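You operate a simulated robot arm through the tools that you are given. There is no shell and no other tool. Be economical: measure what you need, move in short steps, check, and stop when the job is done.

Carry out the task below with a simulated robot arm. There is one attempt and no reset: what you move stays moved.

TASK
Count the cedar rings on the laundry counter top, then put as many of the travel bottles from the laundry counter top in the teal tub.

It is judged by the outcome, as a careful person would: the job done as asked, and still so three seconds after it is handed in. It fails if anything else is knocked over, pushed out of place, dropped, spilled or broken.

THE ROBOT
A 7-joint arm with a two-finger parallel gripper, fixed in place. Base frame: the origin is at the foot of the arm, x ahead of it, y to its left, z up; the work surface is at about z = -0.1. Lengths are in cm, angles in rad, forces in N, time in s.
With the tool pointing down near the work surface it reaches from about 22 to 58 cm from the base axis. Its first joint turns from -1.152 to 1.152 rad. Payload 2.5 kg.
Tool frame: the origin (TCP) lies between the finger pads and is the grasp point; the fingertips stand 2.3 cm ahead of it; z points along the fingers, y is the line along which they close. The gripper opens to 9.4 cm. The fingers are 3.8 cm wide and 1 cm thick; the gripper's body (5.4 by 9.6 cm) begins 3.9 cm behind the TCP.
Orientation is that of the tool frame in the base frame, as a unit quaternion [x, y, z, w]. With the fingers straight down and closing along the base's y, the tool's x points along the base's -x, its y along +y and its z along -z.

THE INTERFACE
- The arm moves only by the tool servo_tool. Its argument "motion" is a list of rows, each a list of 5 numbers: the closure, from 0 (fully open) to 1 (shut), then the shift along the tool's x, y, z in cm, then the turn about the tool's z in rad. In form: [[gripper, tx, ty, tz, yaw], ...]. A call has 1 to 10 rows; each row shifts and turns the commanded pose from where the row before left it, along the tool's axes as they then stand. A row lasts 0.2 s, in which the tool goes at most 5 cm and 0.15 rad; a call with a longer step from one row to the next is refused whole, and so is a gripper value outside its range. A pose out of reach is approached as far as the arm can. The call stops where the force on the tool passes 40 N (or 10 N more than at its start, if that is more) or the arm is blocked; 0.2 s more then pass. The fingers move at their own pace (about 10.8 cm/s each) and stop on an object; they squeeze with about 38 N. The grip force told is the motor's: it shows also when the fingers shut on nothing. Time passes only in rows, and 0.2 s behind the last, so rows that do not move let the fingers close. It gives the time, the measured TCP pose, the force on the tool (base axes), the opening and the grip force at its end, in the units of the frame above (readings bear some noise), and new pictures: "views" is both (left out), scene, wrist or none.
- Cameras (640 x 400 px; columns grow to the right, rows downward): "scene" is fixed at [12.06, -40.97, 53.71]; the picture's right is [0.81, -0.59, 0.00], its down [-0.37, -0.50, -0.78] and it looks along [0.46, 0.63, -0.62] (base axes); focal length 220 px, centre (320, 200). "wrist" rides on the gripper at [-3.9, 0, -4.4] in the tool frame; the picture's right is [0.00, -1.00, 0.00], its down [0.97, 0.00, -0.24] and it looks along [0.24, 0.00, 0.97] (tool axes); focal length 218 px, centre (320, 200).
- pixel_to_xyz(camera, pixels): for up to 12 pixels [column, row] of the newest picture of that camera ("zoom" is the newest enlarged one), the place [x, y, z] in the base frame of the surface seen there, good to about 0.2 cm. No time passes.
- close_up(camera, box): a new picture of the part [left, top, right, bottom] of that camera's present view, enlarged. No time passes.
- finish_job(): hands the job in; it is judged then, once.

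Work in short steps. Measure before you move; look again where a grasp or a placing could have gone wrong, and mend it. You have 60 turns and 120 pictures in all, the two below and enlarged ones among them. Open the gripper and draw the arm clear of the work before you hand the job in, unless the task says otherwise; then end with one line.

The tools are called by a JSON object that holds its "op" and its "data". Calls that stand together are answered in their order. servo_tool: Moves the arm, as the interface text tells. Its arguments: {"type":"object","properties":{"motion":{"type":"array","items":{"type":"array","items":{"type":"number"}}},"views":{"type":"string","enum":["both","scene","wrist","none"]}},"required":["motion"]} The other tools are called the same way: pixel_to_xyz (camera, pixels) gives the place of the surface under pixels of a picture; close_up (camera, box) takes an enlarged picture of a part of a camera's view; finish_job () hands the job in.

At the start:

```text
time_s: 0.0
ee_pos: [28.7, -17.53, 40.88]
tcp_rot: [0.0, 1.0, 0.0, 0.0]
wrist_force: [-0.2, 0.2, 0.7]
finger_gap: 9.39
grasp_force: 0.1
```

scene: 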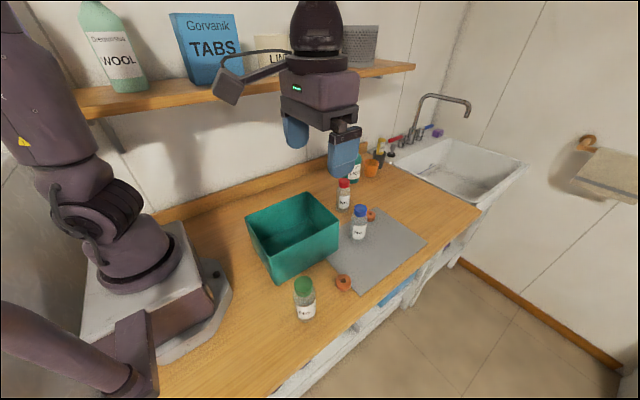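
wrist: 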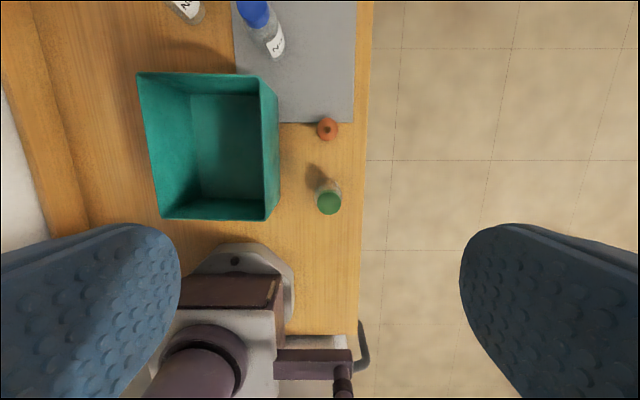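

The scene shows a teal tub, several bottles and orange-brown rings near (343,283) and (371,214). I enlarge to count rings and identify the bottles.

{"op": "close_up", "data": {"camera": "scene", "box": [320, 120, 460, 230]}}

{"op": "close_up", "data": {"camera": "scene", "box": [230, 170, 430, 330]}}

```text
3.64 times, centred on (390, 175) of scene
```

zoom: 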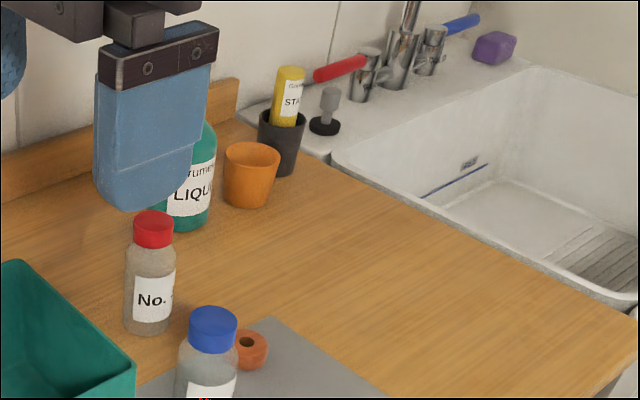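

```text
2.50 times, centred on (330, 250) of scene
```

zoom: 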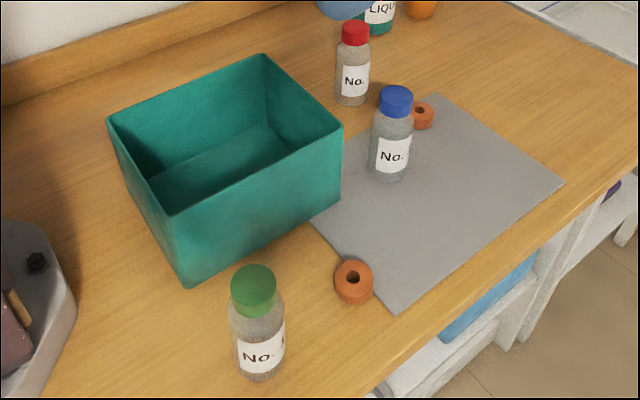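

Two rings are visible so far. I measure the objects, and move the wrist view forward to check the hidden areas.

{"op": "pixel_to_xyz", "data": {"camera": "scene", "pixels": [[303, 285], [306, 312], [361, 211], [359, 235], [344, 183], [343, 205], [343, 281], [372, 214], [247, 217], [308, 193], [339, 223], [275, 260]]}}

{"op": "servo_tool", "data": {"motion": [[0, -3, 3, 0, 0], [0, -3, 3, 0, 0], [0, -3, 3, 0, 0], [0, -3, 3, 0, 0], [0, -3, 0, 0, 0]]}}

```text
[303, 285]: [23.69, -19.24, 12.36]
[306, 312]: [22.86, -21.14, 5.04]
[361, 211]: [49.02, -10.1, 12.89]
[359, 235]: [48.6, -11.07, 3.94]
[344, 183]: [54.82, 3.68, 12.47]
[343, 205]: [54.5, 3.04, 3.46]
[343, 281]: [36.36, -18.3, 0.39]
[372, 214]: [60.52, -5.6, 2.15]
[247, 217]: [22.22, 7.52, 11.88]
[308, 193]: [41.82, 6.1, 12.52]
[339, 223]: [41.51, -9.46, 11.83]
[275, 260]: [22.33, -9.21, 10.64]
```

```text
time_s: 1.2
ee_pos: [43.68, -5.46, 40.86]
tcp_rot: [0.0, 1.0, 0.0, 0.0]
wrist_force: [0.2, -0.4, 0.0]
finger_gap: 9.41
grasp_force: 0.0
```

scene: 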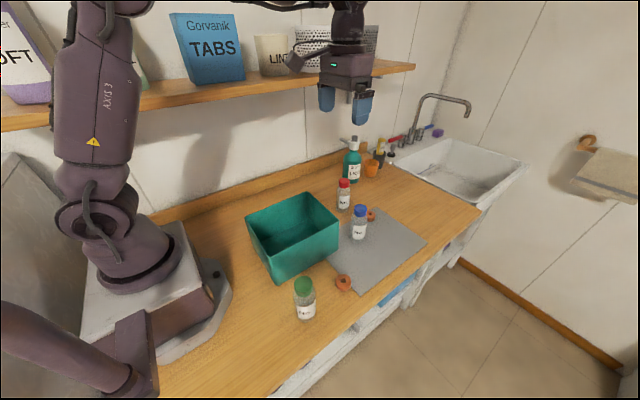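
wrist: 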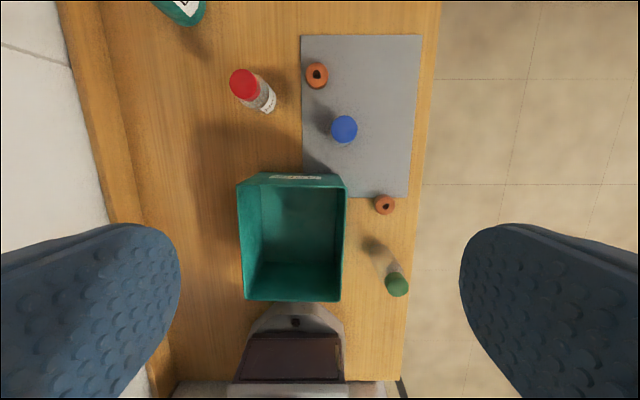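

Wrist view shows two rings, (316,75) and (384,205), nothing behind the tub. I check the far end of the counter.

{"op": "servo_tool", "data": {"motion": [[0, -3, 0, 0, 0], [0, -3, 0, 0, 0], [0, -3, 0, 0, 0], [0, 0, 0, 0, 0]]}}

{"op": "close_up", "data": {"camera": "scene", "box": [320, 120, 460, 220]}}

```text
time_s: 2.2
ee_pos: [52.66, -5.56, 40.86]
tcp_rot: [0.0, 1.0, 0.001, -0.001]
wrist_force: [0.2, -0.1, -0.5]
finger_gap: 9.42
grasp_force: 0.1
```

scene: 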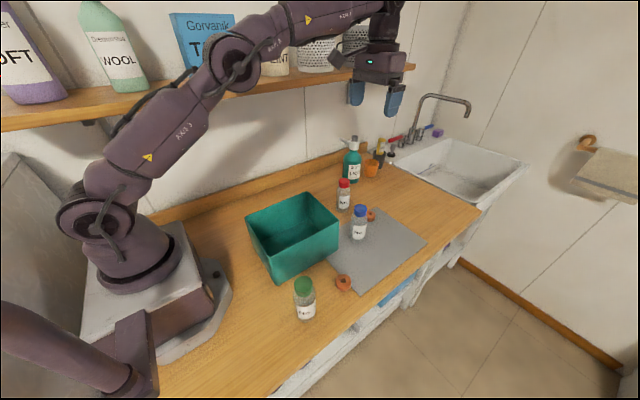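
wrist: 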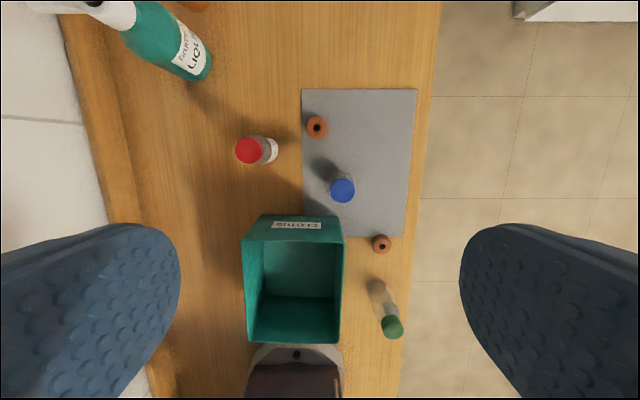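

```text
4.00 times, centred on (390, 170) of scene
```

zoom: 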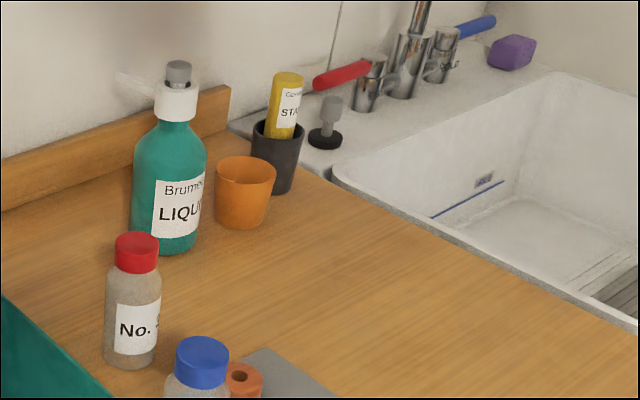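

Two rings in total, so two bottles go in; I choose blue and green. Measuring caps, bodies and tub interior.

{"op": "pixel_to_xyz", "data": {"camera": "wrist", "pixels": [[342, 190], [330, 190], [354, 190], [342, 179], [392, 327], [250, 150], [316, 127], [300, 318], [290, 260]]}}

{"op": "close_up", "data": {"camera": "wrist", "box": [220, 80, 440, 350]}}

```text
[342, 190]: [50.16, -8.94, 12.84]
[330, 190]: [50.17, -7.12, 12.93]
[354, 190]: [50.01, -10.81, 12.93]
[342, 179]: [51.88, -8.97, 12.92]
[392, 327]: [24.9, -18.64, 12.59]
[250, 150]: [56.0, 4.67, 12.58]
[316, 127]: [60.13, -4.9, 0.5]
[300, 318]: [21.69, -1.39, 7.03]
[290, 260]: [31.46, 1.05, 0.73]
```

```text
1.48 times, centred on (330, 215) of wrist
```

zoom: 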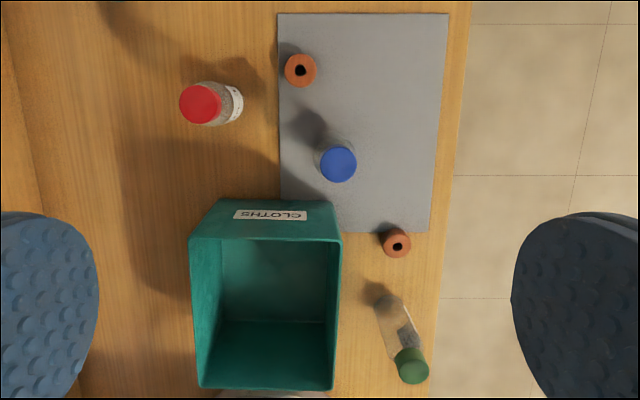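

Blue cap centre is at (50.1,-8.95), top 12.9. I move above it and check before going down.

{"op": "servo_tool", "data": {"motion": [[0, 2.5, -3.4, 0, 0], [0, 0, 0, 4.5, 0], [0, 0, 0, 4.5, 0], [0, 0, 0, 4.5, 0], [0, 0, 0, 4.5, 0], [0, 0, 0, 4, 0], [0, 0, 0, 0, 0]]}}

```text
time_s: 3.8
ee_pos: [50.16, -8.94, 18.71]
tcp_rot: [0.0, 1.0, 0.0, 0.0]
wrist_force: [0.4, -0.4, 0.3]
finger_gap: 9.4
grasp_force: 0.1
```

scene: 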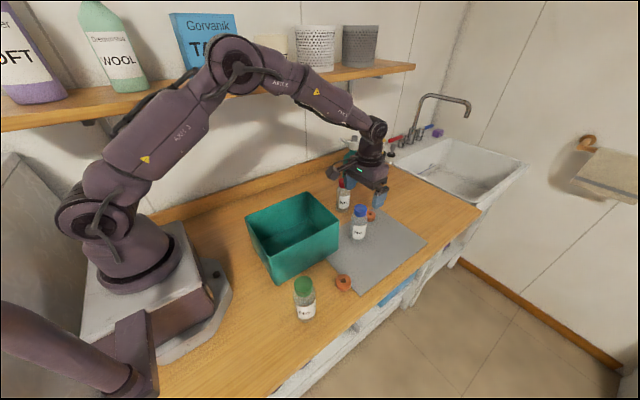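
wrist: 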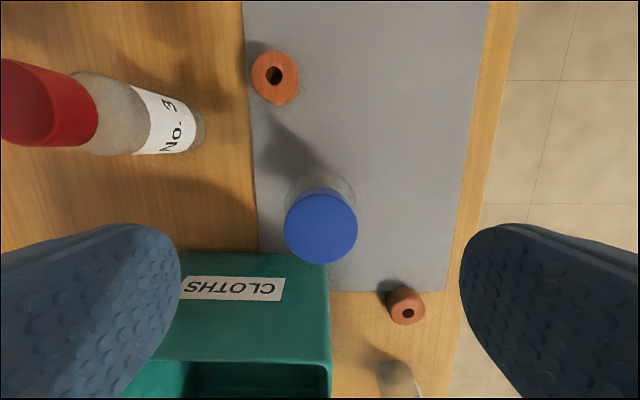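

Centred well; descend to z≈9.4 and close.

{"op": "servo_tool", "data": {"motion": [[0, 0, 0, 4, 0], [0, 0, 0, 3.5, 0], [0, 0, 0, 1.8, 0], [0, 0, 0, 0, 0], [1, 0, 0, 0, 0], [1, 0, 0, 0, 0], [1, 0, 0, 0, 0], [1, 0, 0, 0, 0]]}}

```text
time_s: 5.6
ee_pos: [50.2, -9.05, 9.5]
tcp_rot: [0.0, 1.0, -0.001, 0.0]
wrist_force: [0.0, -0.6, -0.3]
finger_gap: 4.83
grasp_force: 37.7
```

scene: 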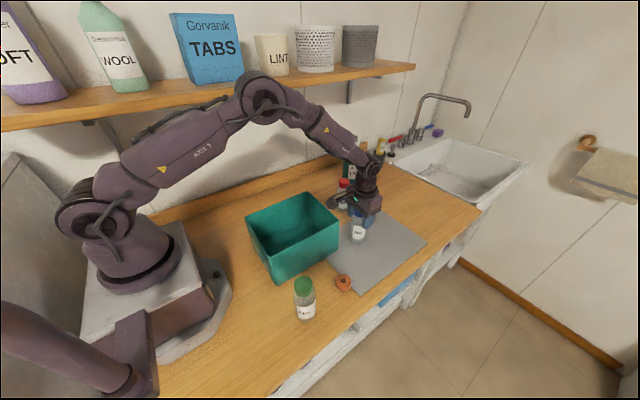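
wrist: 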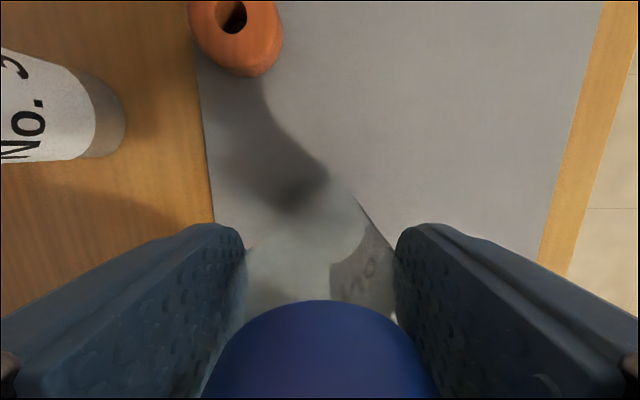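

Gripped at 4.83 cm gap. Lift 15.5 cm.

{"op": "servo_tool", "data": {"motion": [[1, 0, 0, -2, 0], [1, 0, 0, -3.5, 0], [1, 0, 0, -4, 0], [1, 0, 0, -4, 0], [1, 0, 0, -2, 0], [1, 0, 0, 0, 0]]}}

```text
time_s: 7.0
ee_pos: [50.17, -9.1, 25.28]
tcp_rot: [0.0, 1.0, 0.0, 0.0]
wrist_force: [0.1, 0.3, -0.9]
finger_gap: 0.0
grasp_force: 38.3
```

scene: 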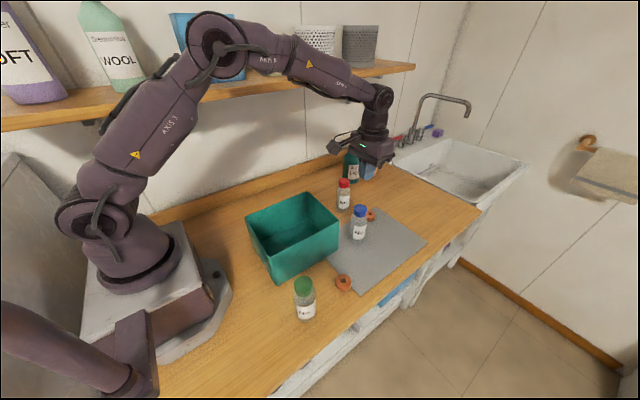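
wrist: 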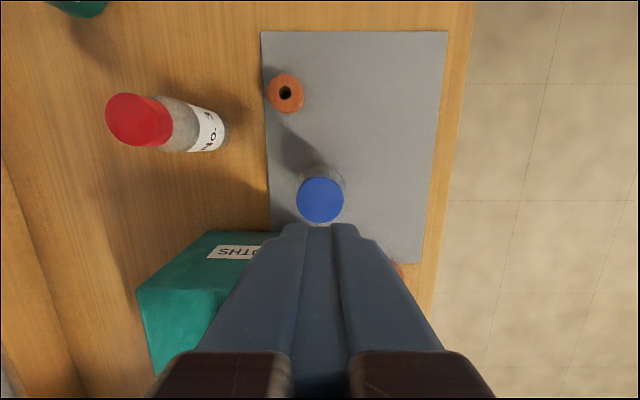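

The bottle slipped out but still stands. I examine its profile to choose a better grip height.

{"op": "close_up", "data": {"camera": "scene", "box": [335, 195, 385, 245]}}

{"op": "pixel_to_xyz", "data": {"camera": "wrist", "pixels": [[320, 200], [298, 200], [343, 200], [320, 179], [340, 176]]}}

```text
8.00 times, centred on (360, 220) of scene
```

zoom: 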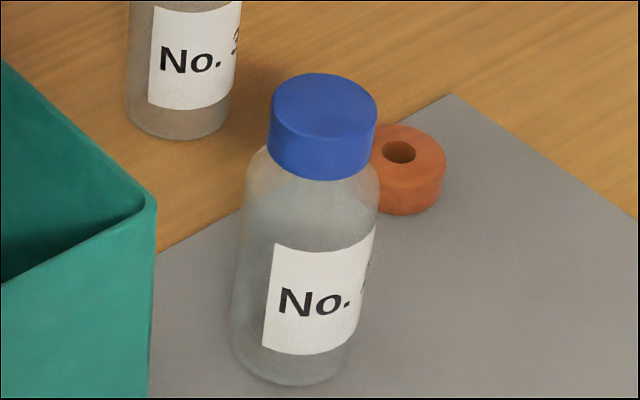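

```text
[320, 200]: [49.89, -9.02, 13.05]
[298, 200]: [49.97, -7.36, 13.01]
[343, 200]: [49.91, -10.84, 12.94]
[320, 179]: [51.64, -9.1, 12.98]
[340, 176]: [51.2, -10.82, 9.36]
```

{"op": "pixel_to_xyz", "data": {"camera": "zoom", "pixels": [[318, 112], [318, 120], [315, 176], [313, 186], [311, 200], [308, 220], [306, 240], [250, 180], [240, 250], [236, 320]]}}

{"op": "close_up", "data": {"camera": "wrist", "box": [260, 160, 380, 235]}}

```text
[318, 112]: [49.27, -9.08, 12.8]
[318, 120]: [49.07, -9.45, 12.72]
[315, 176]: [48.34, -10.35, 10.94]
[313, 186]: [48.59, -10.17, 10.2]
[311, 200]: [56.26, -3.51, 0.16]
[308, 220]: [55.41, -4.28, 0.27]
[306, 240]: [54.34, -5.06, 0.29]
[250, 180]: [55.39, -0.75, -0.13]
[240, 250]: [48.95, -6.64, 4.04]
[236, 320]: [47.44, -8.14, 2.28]
```

```text
5.33 times, centred on (320, 198) of wrist
```

zoom: 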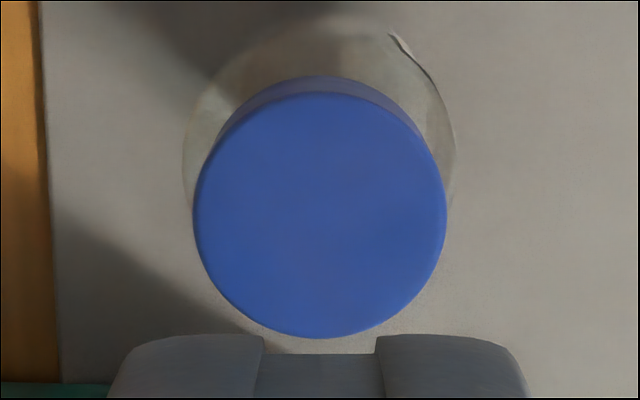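

Body (4.8 cm, glass) was gripped squarely yet slid, so I'll grip the cap (z 10.8–13, ⌀3.7) instead, tips at about 10.7, and lift slowly.

{"op": "servo_tool", "data": {"motion": [[0, 0.3, 0, 0, 0], [0, 0, 0, 0, 0], [0, 0, 0, 4, 0], [0, 0, 0, 4, 0], [0, 0, 0, 4.1, 0], [0, 0, 0, 0, 0], [1, 0, 0, 0, 0], [1, 0, 0, 0, 0], [1, 0, 0, 0, 0], [1, 0, 0, 0, 0]], "views": "wrist"}}

{"op": "servo_tool", "data": {"motion": [[1, 0, 0, -0.1, 0], [1, 0, 0, -0.2, 0], [1, 0, 0, -0.3, 0], [1, 0, 0, -0.4, 0], [1, 0, 0, -0.5, 0], [1, 0, 0, -0.3, 0], [1, 0, 0, 0, 0]]}}

```text
time_s: 9.2
ee_pos: [49.84, -9.07, 13.0]
tcp_rot: [-0.001, 1.0, 0.0, 0.001]
wrist_force: [-0.8, -0.8, 0.0]
finger_gap: 3.62
grasp_force: 38.1
```

wrist: 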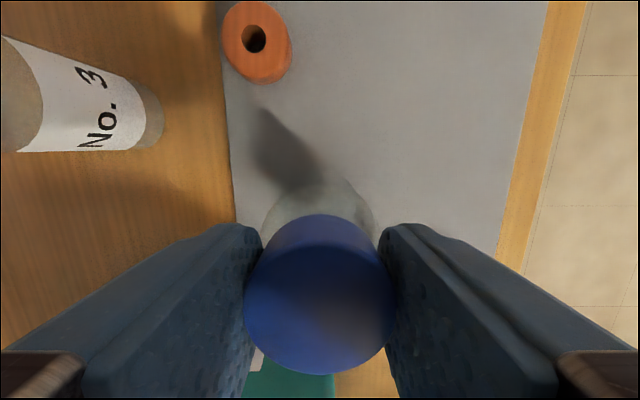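

```text
time_s: 10.8
ee_pos: [49.81, -9.04, 14.75]
tcp_rot: [0.0, 1.0, 0.0, 0.0]
wrist_force: [0.0, 0.4, 0.5]
finger_gap: 3.62
grasp_force: 38.1
```

scene: 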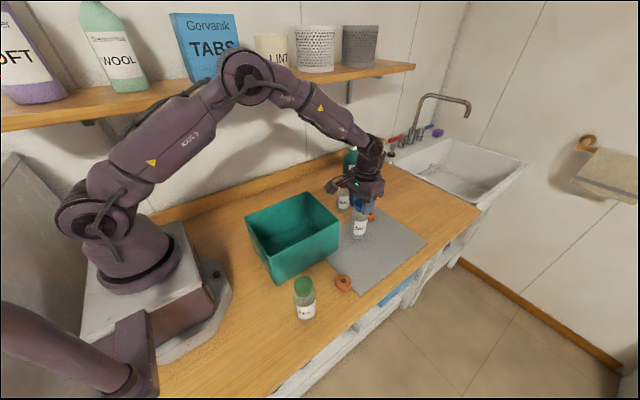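
wrist: 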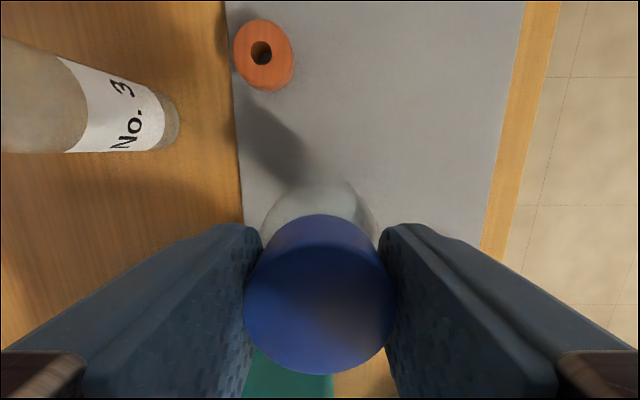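

The cap grip holds (same position in hand, gap 3.62). Lift on gently.

{"op": "servo_tool", "data": {"motion": [[1, 0, 0, -0.5, 0], [1, 0, 0, -1, 0], [1, 0, 0, -1.5, 0], [1, 0, 0, -2, 0], [1, 0, 0, -2, 0], [1, 0, 0, -2, 0], [1, 0, 0, -2, 0], [1, 0, 0, -2, 0], [1, 0, 0, -1.5, 0], [1, 0, 0, -0.5, 0]]}}

{"op": "close_up", "data": {"camera": "scene", "box": [230, 110, 430, 300]}}

```text
time_s: 13.0
ee_pos: [49.89, -8.97, 29.86]
tcp_rot: [0.0, 1.0, 0.0, 0.001]
wrist_force: [-0.7, -0.4, -1.4]
finger_gap: 3.61
grasp_force: 38.4
```

scene: 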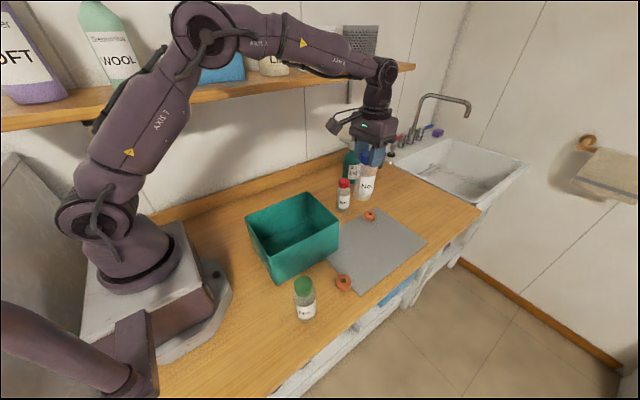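
wrist: 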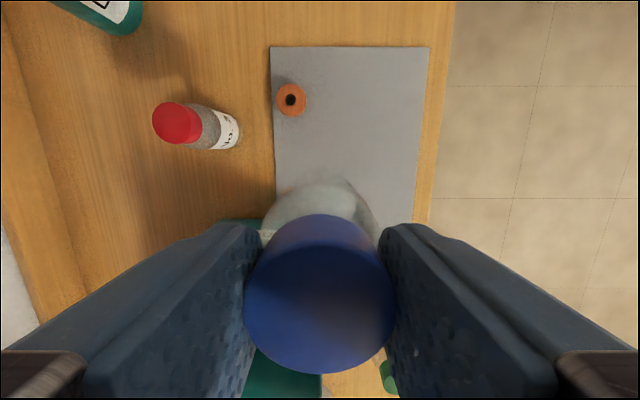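

```text
2.11 times, centred on (330, 205) of scene
```

zoom: 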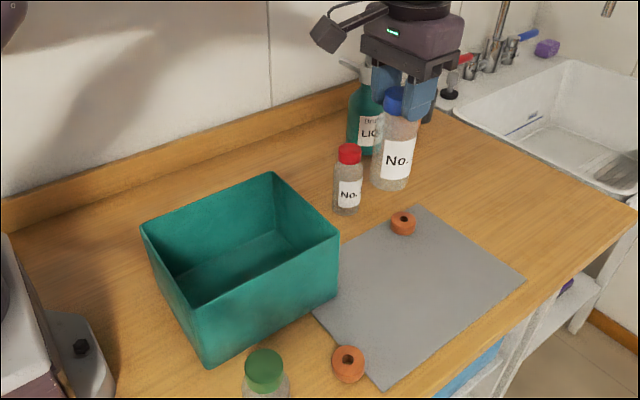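

Whole bottle hangs from the gripper. Move it over the tub at (36.5,-1); bottom at ~16.9 clears the rim.

{"op": "servo_tool", "data": {"motion": [[1, 0.7, 0.4, 0, 0], [1, 1.5, 0.9, 0, 0], [1, 2, 1.2, 0, 0], [1, 2.4, 1.5, 0, 0], [1, 2.4, 1.5, 0, 0], [1, 2.2, 1.3, 0, 0], [1, 1.5, 0.8, 0, 0], [1, 0.7, 0.4, 0, 0], [1, 0, 0, 0, 0]]}}

```text
time_s: 15.0
ee_pos: [36.48, -1.08, 29.74]
tcp_rot: [-0.001, 1.0, 0.0, 0.001]
wrist_force: [0.3, 0.1, -1.4]
finger_gap: 3.61
grasp_force: 38.0
```

scene: 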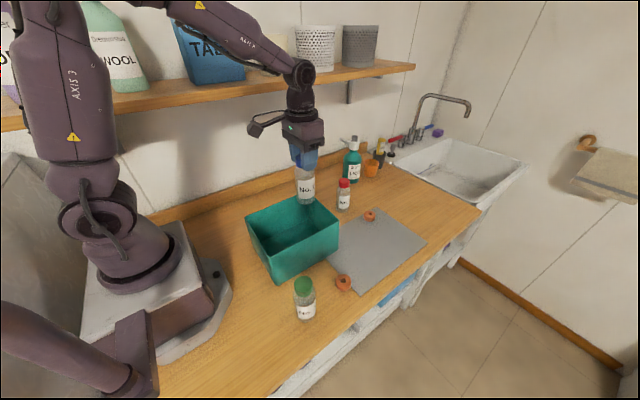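
wrist: 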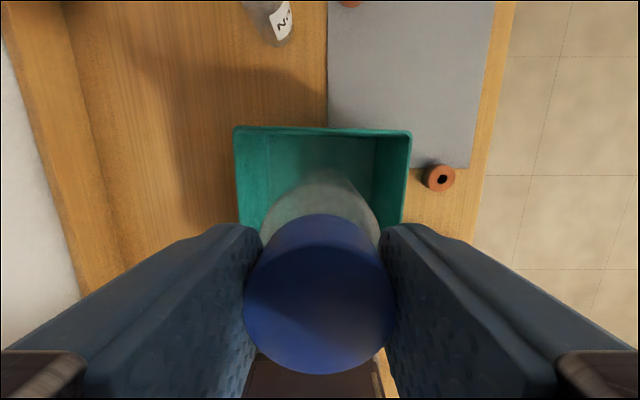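

Over the tub. Lower to z≈14.2.

{"op": "servo_tool", "data": {"motion": [[1, 0, 0, 0.8, 0], [1, 0, 0, 1.8, 0], [1, 0, 0, 2.2, 0], [1, 0, 0, 2.4, 0], [1, 0, 0, 2.4, 0], [1, 0, 0, 2.2, 0], [1, 0, 0, 1.8, 0], [1, 0, 0, 1.2, 0], [1, 0, 0, 0.7, 0], [1, 0, 0, 0, 0]]}}

```text
time_s: 17.2
ee_pos: [36.46, -0.91, 14.29]
tcp_rot: [0.0, 1.0, 0.0, 0.001]
wrist_force: [0.0, -0.8, -0.8]
finger_gap: 3.6
grasp_force: 38.0
```

scene: 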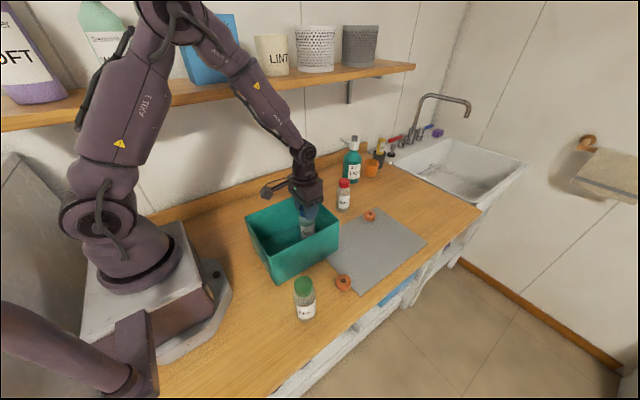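
wrist: 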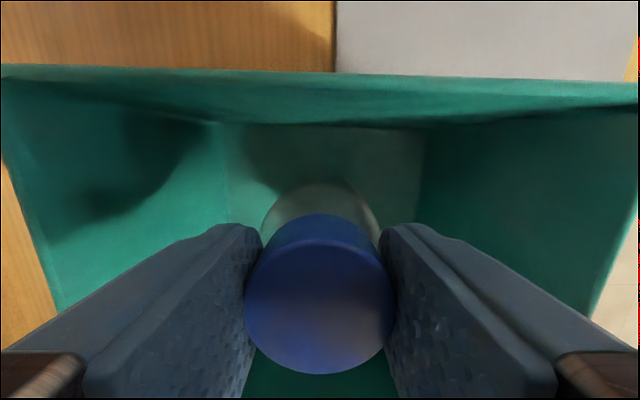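

Nearly at the floor; feel down in small steps.

{"op": "servo_tool", "data": {"motion": [[1, 0, 0, 0.15, 0], [1, 0, 0, 0.15, 0], [1, 0, 0, 0.15, 0], [1, 0, 0, 0, 0]], "views": "none"}}

```text
time_s: 18.2
ee_pos: [36.51, -1.01, 13.88]
tcp_rot: [0.0, 1.0, 0.0, 0.0]
wrist_force: [-1.3, 0.4, -1.0]
finger_gap: 3.61
grasp_force: 38.5
```

{"op": "servo_tool", "data": {"motion": [[1, 0, 0, 0.1, 0], [1, 0, 0, 0.1, 0], [1, 0, 0, 0, 0]], "views": "none"}}

```text
time_s: 19.0
ee_pos: [36.56, -0.93, 13.52]
tcp_rot: [0.0, 1.0, 0.0, 0.001]
wrist_force: [-0.1, 0.0, -1.0]
finger_gap: 3.61
grasp_force: 37.7
```

No contact yet; continue.

{"op": "servo_tool", "data": {"motion": [[1, 0, 0, 0.1, 0], [1, 0, 0, 0.1, 0], [1, 0, 0, 0, 0]], "views": "none"}}

```text
time_s: 19.8
ee_pos: [36.58, -0.88, 13.44]
tcp_rot: [0.0, 1.0, 0.0, 0.0]
wrist_force: [0.2, 0.7, -0.4]
finger_gap: 3.61
grasp_force: 37.6
```

{"op": "servo_tool", "data": {"motion": [[1, 0, 0, 0.1, 0], [1, 0, 0, 0.1, 0], [1, 0, 0, 0, 0]], "views": "none"}}

```text
time_s: 20.6
ee_pos: [36.45, -0.84, 13.21]
tcp_rot: [-0.001, 1.0, 0.0, -0.001]
wrist_force: [-0.9, 1.0, 6.1]
finger_gap: 3.6
grasp_force: 38.4
```

Contact (6 N up). Release and rise.

{"op": "servo_tool", "data": {"motion": [[0.3, 0, 0, -0.05, 0], [0, 0, 0, 0, 0], [0, 0, 0, 0, 0], [0, 0, 0, 0, 0], [0, 0, 0, -2, 0], [0, 0, 0, -4, 0], [0, 0, 0, -4.5, 0], [0, 0, 0, -4.5, 0], [0, 0, 0, 0, 0]]}}

```text
time_s: 22.6
ee_pos: [36.5, -1.09, 28.42]
tcp_rot: [0.001, 1.0, -0.001, 0.0]
wrist_force: [-0.5, -0.8, 0.5]
finger_gap: 9.37
grasp_force: 0.2
```

scene: 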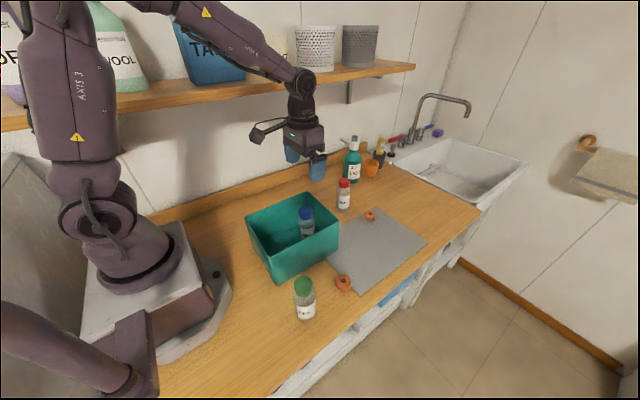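
wrist: 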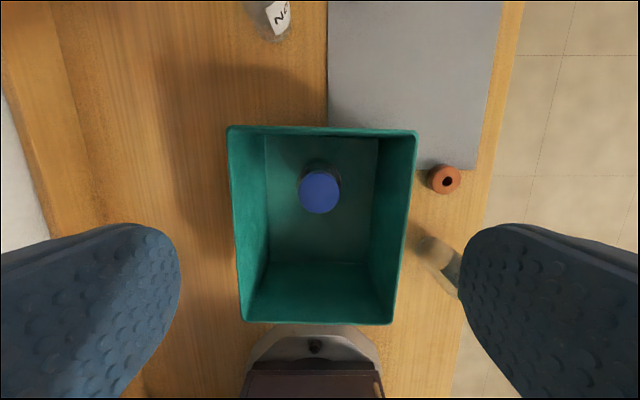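

Blue stands in the tub. Now move above the green bottle, near (24.3,-19).

{"op": "servo_tool", "data": {"motion": [[0, 1.5, -2.5, 0, 0], [0, 2.2, -3.2, 0, 0], [0, 2.2, -3.2, 0, 0], [0, 2.2, -3.2, 0, 0], [0, 2.2, -3.2, 0, 0], [0, 1.7, -2.5, 0, 0], [0, 0, 0, 0, 0]]}}

{"op": "pixel_to_xyz", "data": {"camera": "scene", "pixels": [[303, 282], [303, 286], [303, 295], [296, 285], [312, 285]]}}

```text
time_s: 24.2
ee_pos: [24.44, -18.78, 28.31]
tcp_rot: [-0.001, 1.0, 0.0, 0.0]
wrist_force: [-0.6, 0.4, 0.4]
finger_gap: 9.38
grasp_force: 0.1
```

scene: 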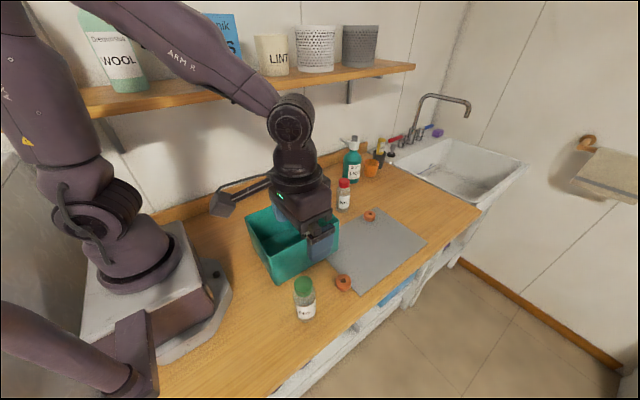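
wrist: 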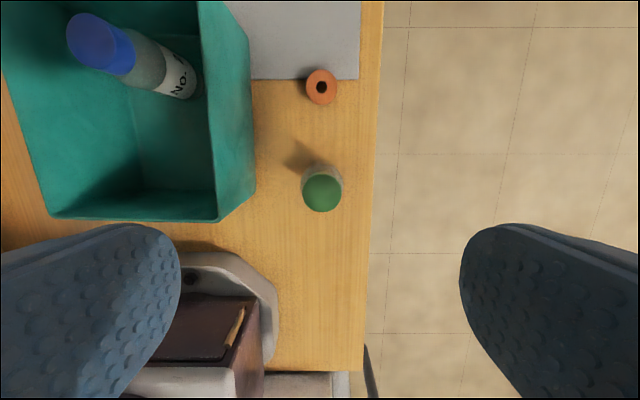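

```text
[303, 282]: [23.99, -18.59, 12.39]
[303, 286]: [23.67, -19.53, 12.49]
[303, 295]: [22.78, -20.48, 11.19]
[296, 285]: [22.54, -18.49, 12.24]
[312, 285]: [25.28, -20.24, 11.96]
```

{"op": "pixel_to_xyz", "data": {"camera": "wrist", "pixels": [[321, 193], [304, 193], [338, 193], [321, 177], [321, 209], [321, 170]]}}

{"op": "close_up", "data": {"camera": "wrist", "box": [272, 160, 368, 220]}}

```text
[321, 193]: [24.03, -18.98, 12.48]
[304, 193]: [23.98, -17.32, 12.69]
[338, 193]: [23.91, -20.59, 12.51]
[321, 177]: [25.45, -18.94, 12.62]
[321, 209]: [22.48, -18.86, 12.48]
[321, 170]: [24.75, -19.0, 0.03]
```

```text
6.67 times, centred on (320, 190) of wrist
```

zoom: 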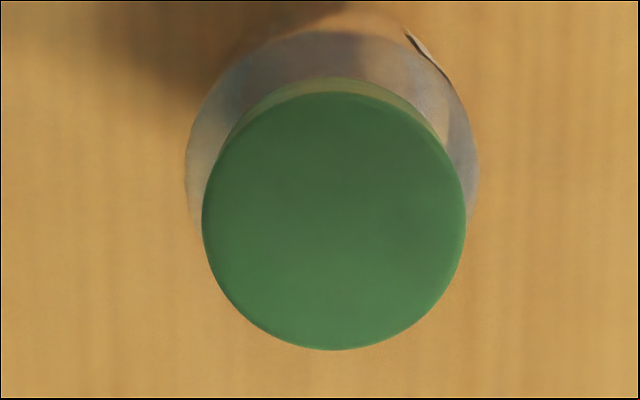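

Green cap centre (24.0,-19.0), top 12.55. Descend to z≈12.6 and grip the cap.

{"op": "servo_tool", "data": {"motion": [[0, 0.4, -0.2, 3, 0], [0, 0, 0, 4, 0], [0, 0, 0, 4, 0], [0, 0, 0, 3.2, 0], [0, 0, 0, 1.5, 0], [0, 0, 0, 0, 0], [1, 0, 0, 0, 0], [1, 0, 0, 0, 0], [1, 0, 0, 0, 0], [1, 0, 0, 0, 0]]}}

```text
time_s: 26.4
ee_pos: [24.08, -18.94, 12.54]
tcp_rot: [0.0, 1.0, 0.0, 0.0]
wrist_force: [0.1, -0.1, -0.4]
finger_gap: 3.63
grasp_force: 38.3
```

scene: 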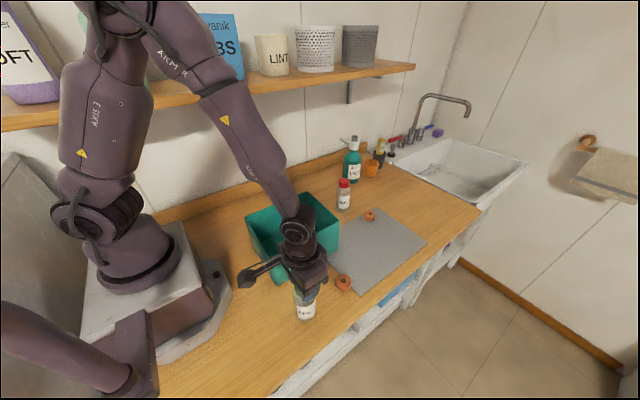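
wrist: 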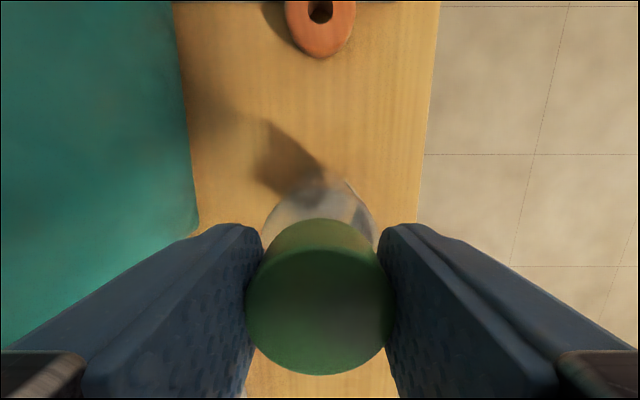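

Cap gripped (3.63). Lift slowly.

{"op": "servo_tool", "data": {"motion": [[1, 0, 0, -0.2, 0], [1, 0, 0, -0.5, 0], [1, 0, 0, -1, 0], [1, 0, 0, -1.5, 0], [1, 0, 0, -2.2, 0], [1, 0, 0, -2.8, 0], [1, 0, 0, -3, 0], [1, 0, 0, -3, 0], [1, 0, 0, -2, 0], [1, 0, 0, -0.8, 0]]}}

```text
time_s: 28.6
ee_pos: [24.1, -18.93, 29.61]
tcp_rot: [0.0, 1.0, 0.0, 0.0]
wrist_force: [-0.1, 0.0, -0.7]
finger_gap: 3.59
grasp_force: 37.9
```

scene: 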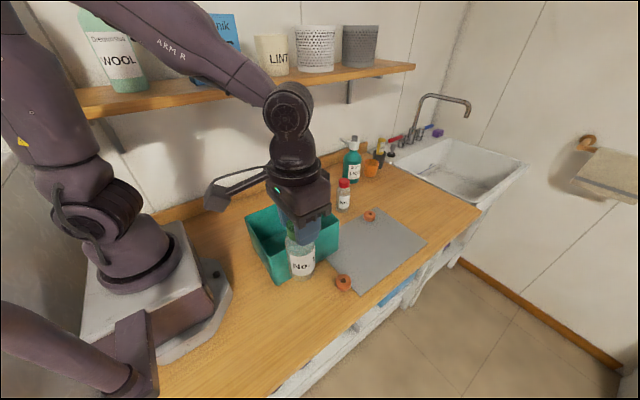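
wrist: 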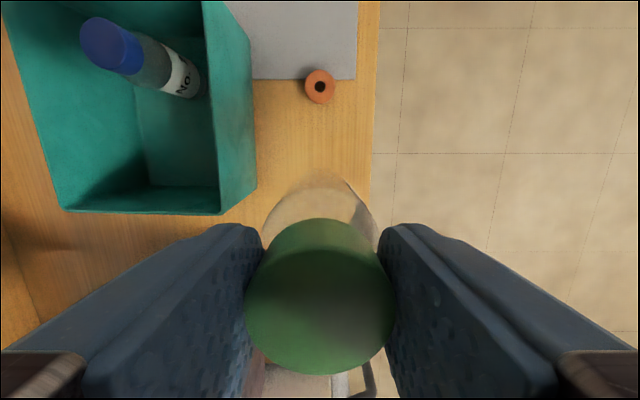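

Held. Move over the tub's near half at (27.8,-1).

{"op": "servo_tool", "data": {"motion": [[1, -0.2, 0.8, 0, 0], [1, -0.4, 1.7, 0, 0], [1, -0.5, 2.5, 0, 0], [1, -0.6, 2.8, 0, 0], [1, -0.6, 2.8, 0, 0], [1, -0.5, 2.8, 0, 0], [1, -0.4, 2.3, 0, 0], [1, -0.3, 1.4, 0, 0], [1, -0.2, 0.8, 0, 0], [1, 0, 0, 0, 0]]}}

```text
time_s: 30.8
ee_pos: [27.79, -1.08, 29.54]
tcp_rot: [0.0, 1.0, 0.001, 0.0]
wrist_force: [-0.2, 1.3, 0.7]
finger_gap: 3.6
grasp_force: 38.0
```

scene: 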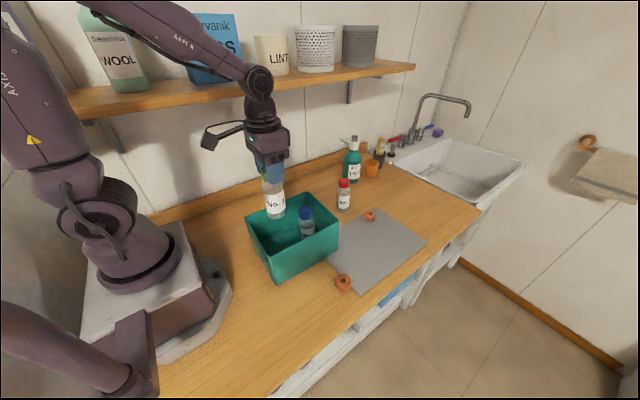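
wrist: 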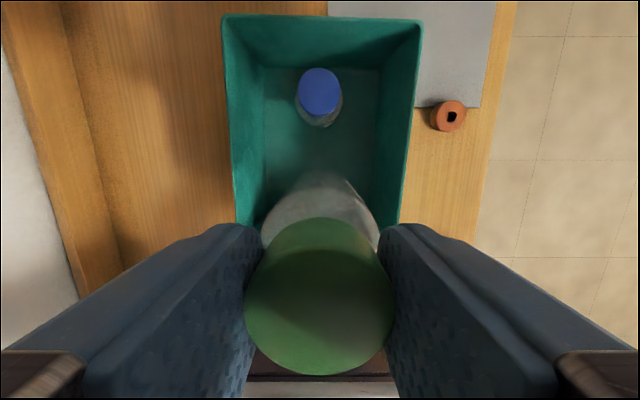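

Clear. Lower to about 13.7.

{"op": "servo_tool", "data": {"motion": [[1, 0, 0, 0.8, 0], [1, 0, 0, 1.8, 0], [1, 0, 0, 2.2, 0], [1, 0, 0, 2.5, 0], [1, 0, 0, 2.5, 0], [1, 0, 0, 2.3, 0], [1, 0, 0, 1.8, 0], [1, 0, 0, 1.2, 0], [1, 0, 0, 0.6, 0], [1, 0, 0, 0, 0]]}}

{"op": "servo_tool", "data": {"motion": [[1, 0, 0, 0.1, 0], [1, 0, 0, 0.1, 0], [1, 0, 0, 0.1, 0], [1, 0, 0, 0, 0]], "views": "none"}}

```text
time_s: 33.0
ee_pos: [27.8, -1.13, 13.76]
tcp_rot: [0.0, 1.0, 0.0, 0.0]
wrist_force: [-0.7, -0.4, -1.4]
finger_gap: 3.58
grasp_force: 38.0
```

scene: 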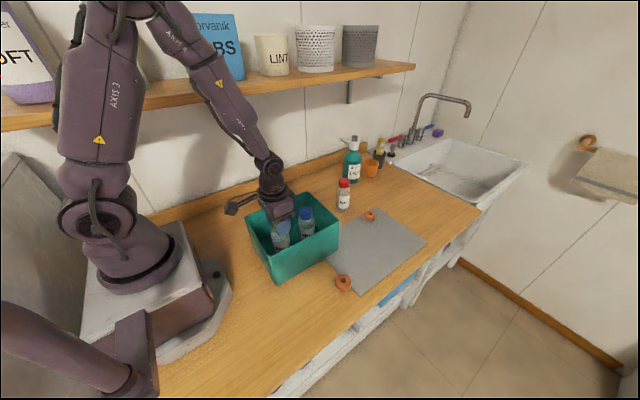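
wrist: 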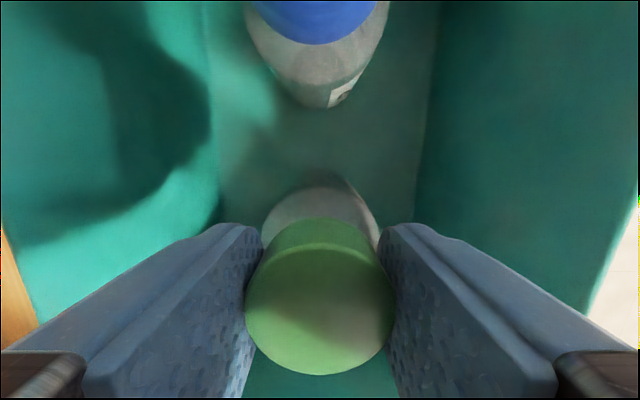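

```text
time_s: 34.0
ee_pos: [27.88, -0.95, 13.56]
tcp_rot: [0.0, 1.0, -0.001, 0.0]
wrist_force: [0.3, 0.2, -0.6]
finger_gap: 3.62
grasp_force: 38.4
```

{"op": "servo_tool", "data": {"motion": [[1, 0, 0, 0.1, 0], [1, 0, 0, 0.1, 0], [1, 0, 0, 0, 0]], "views": "none"}}

```text
time_s: 34.8
ee_pos: [27.93, -1.13, 13.24]
tcp_rot: [0.001, 1.0, 0.0, 0.0]
wrist_force: [0.0, -1.0, -0.1]
finger_gap: 3.61
grasp_force: 38.2
```

{"op": "servo_tool", "data": {"motion": [[1, 0, 0, 0.1, 0], [1, 0, 0, 0.05, 0], [1, 0, 0, 0, 0]], "views": "none"}}

```text
time_s: 35.6
ee_pos: [27.83, -1.07, 13.24]
tcp_rot: [0.0, 1.0, 0.0, 0.001]
wrist_force: [0.4, 0.3, -0.2]
finger_gap: 3.6
grasp_force: 38.2
```

{"op": "servo_tool", "data": {"motion": [[1, 0, 0, 0.1, 0], [1, 0, 0, 0.1, 0], [1, 0, 0, 0, 0]], "views": "none"}}

```text
time_s: 36.4
ee_pos: [27.92, -1.14, 13.07]
tcp_rot: [0.001, 1.0, 0.0, 0.0]
wrist_force: [-7.3, 2.8, 29.9]
finger_gap: 3.58
grasp_force: 38.0
```

Firm contact (30 N); ease up 0.15 cm, release and rise.

{"op": "servo_tool", "data": {"motion": [[1, 0, 0, -0.15, 0], [1, 0, 0, 0, 0], [0.3, 0, 0, 0, 0], [0, 0, 0, 0, 0], [0, 0, 0, 0, 0], [0, 0, 0, -2, 0], [0, 0, 0, -4, 0], [0, 0, 0, -4.5, 0], [0, 0, 0, -4.5, 0], [0, 0, 0, -2, 0]]}}

{"op": "close_up", "data": {"camera": "scene", "box": [230, 150, 430, 300]}}

```text
time_s: 38.6
ee_pos: [27.73, -1.2, 30.24]
tcp_rot: [0.0, 1.0, 0.001, 0.0]
wrist_force: [0.3, -0.2, -0.3]
finger_gap: 9.4
grasp_force: 0.1
```

scene: 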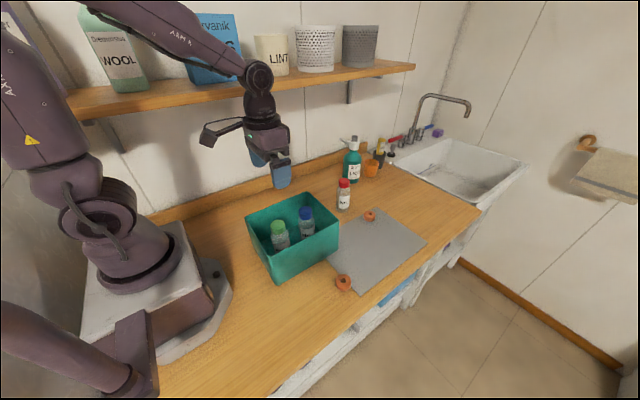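
wrist: 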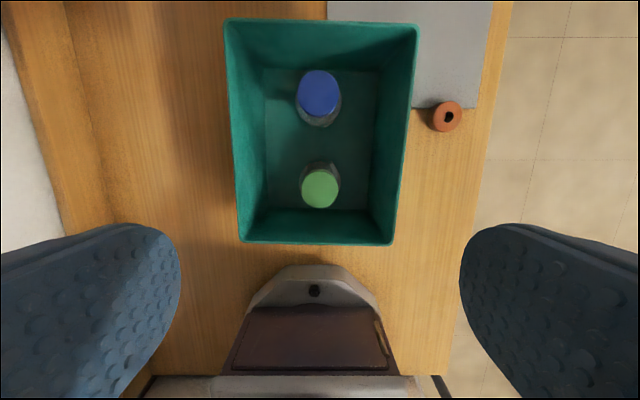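

```text
2.67 times, centred on (330, 225) of scene
```

zoom: 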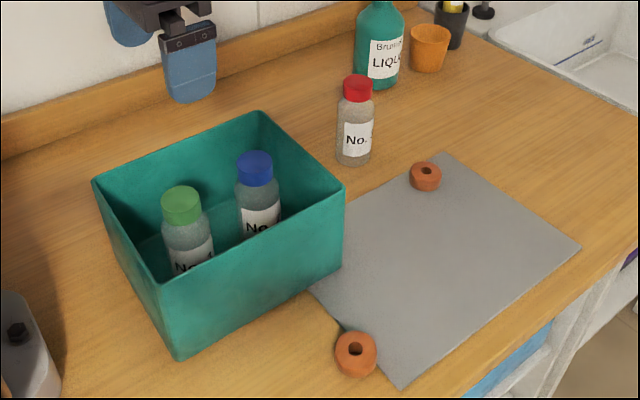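

Both bottles stand in the tub, all else in place. One last check for a ring hidden behind the LIQUID bottle or cup at the far end.

{"op": "servo_tool", "data": {"motion": [[0, -1, 0.5, -4, 0], [0, -3, 1, -3, 0], [0, -4, 1, -2, 0], [0, -4, 1, -2, 0], [0, -4, 1, -2, 0], [0, -4, 1, 0, 0], [0, -4, 0, 0, 0], [0, -3, 0, 0, 0], [0, -2, 0, 0, 0], [0, 0, 0, 0, 0]]}}

```text
time_s: 40.8
ee_pos: [53.14, 4.26, 42.44]
tcp_rot: [0.0, 1.0, 0.0, 0.0]
wrist_force: [-0.6, -0.4, -0.6]
finger_gap: 9.41
grasp_force: 0.1
out of reach, approached as far as the arm can: row 8, 9
```

scene: 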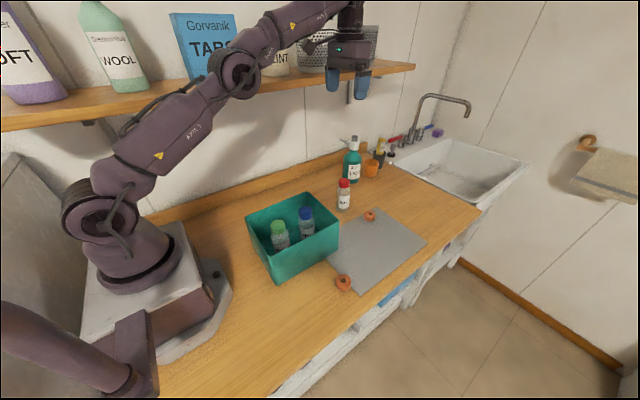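
wrist: 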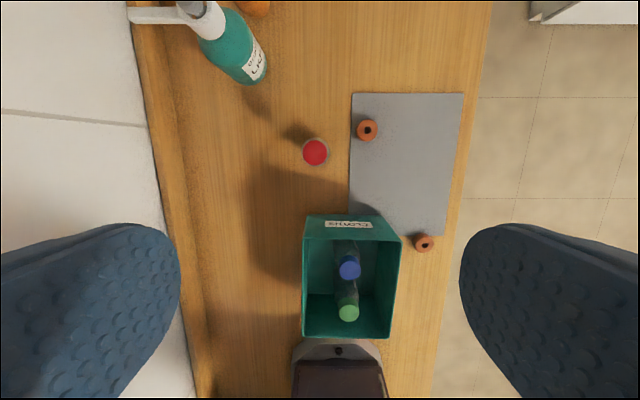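

Still only two rings; two bottles are in the tub and the arm is clear and open.

{"op": "finish_job", "data": {}}

```text
The job is handed in.
```

I counted two cedar rings on the counter, so I put two travel bottles, the blue-capped and the green-capped, upright in the teal tub. The red-capped one and everything else stayed where it was. A small spot behind the LIQUID bottle by the wall stayed hidden from both cameras.
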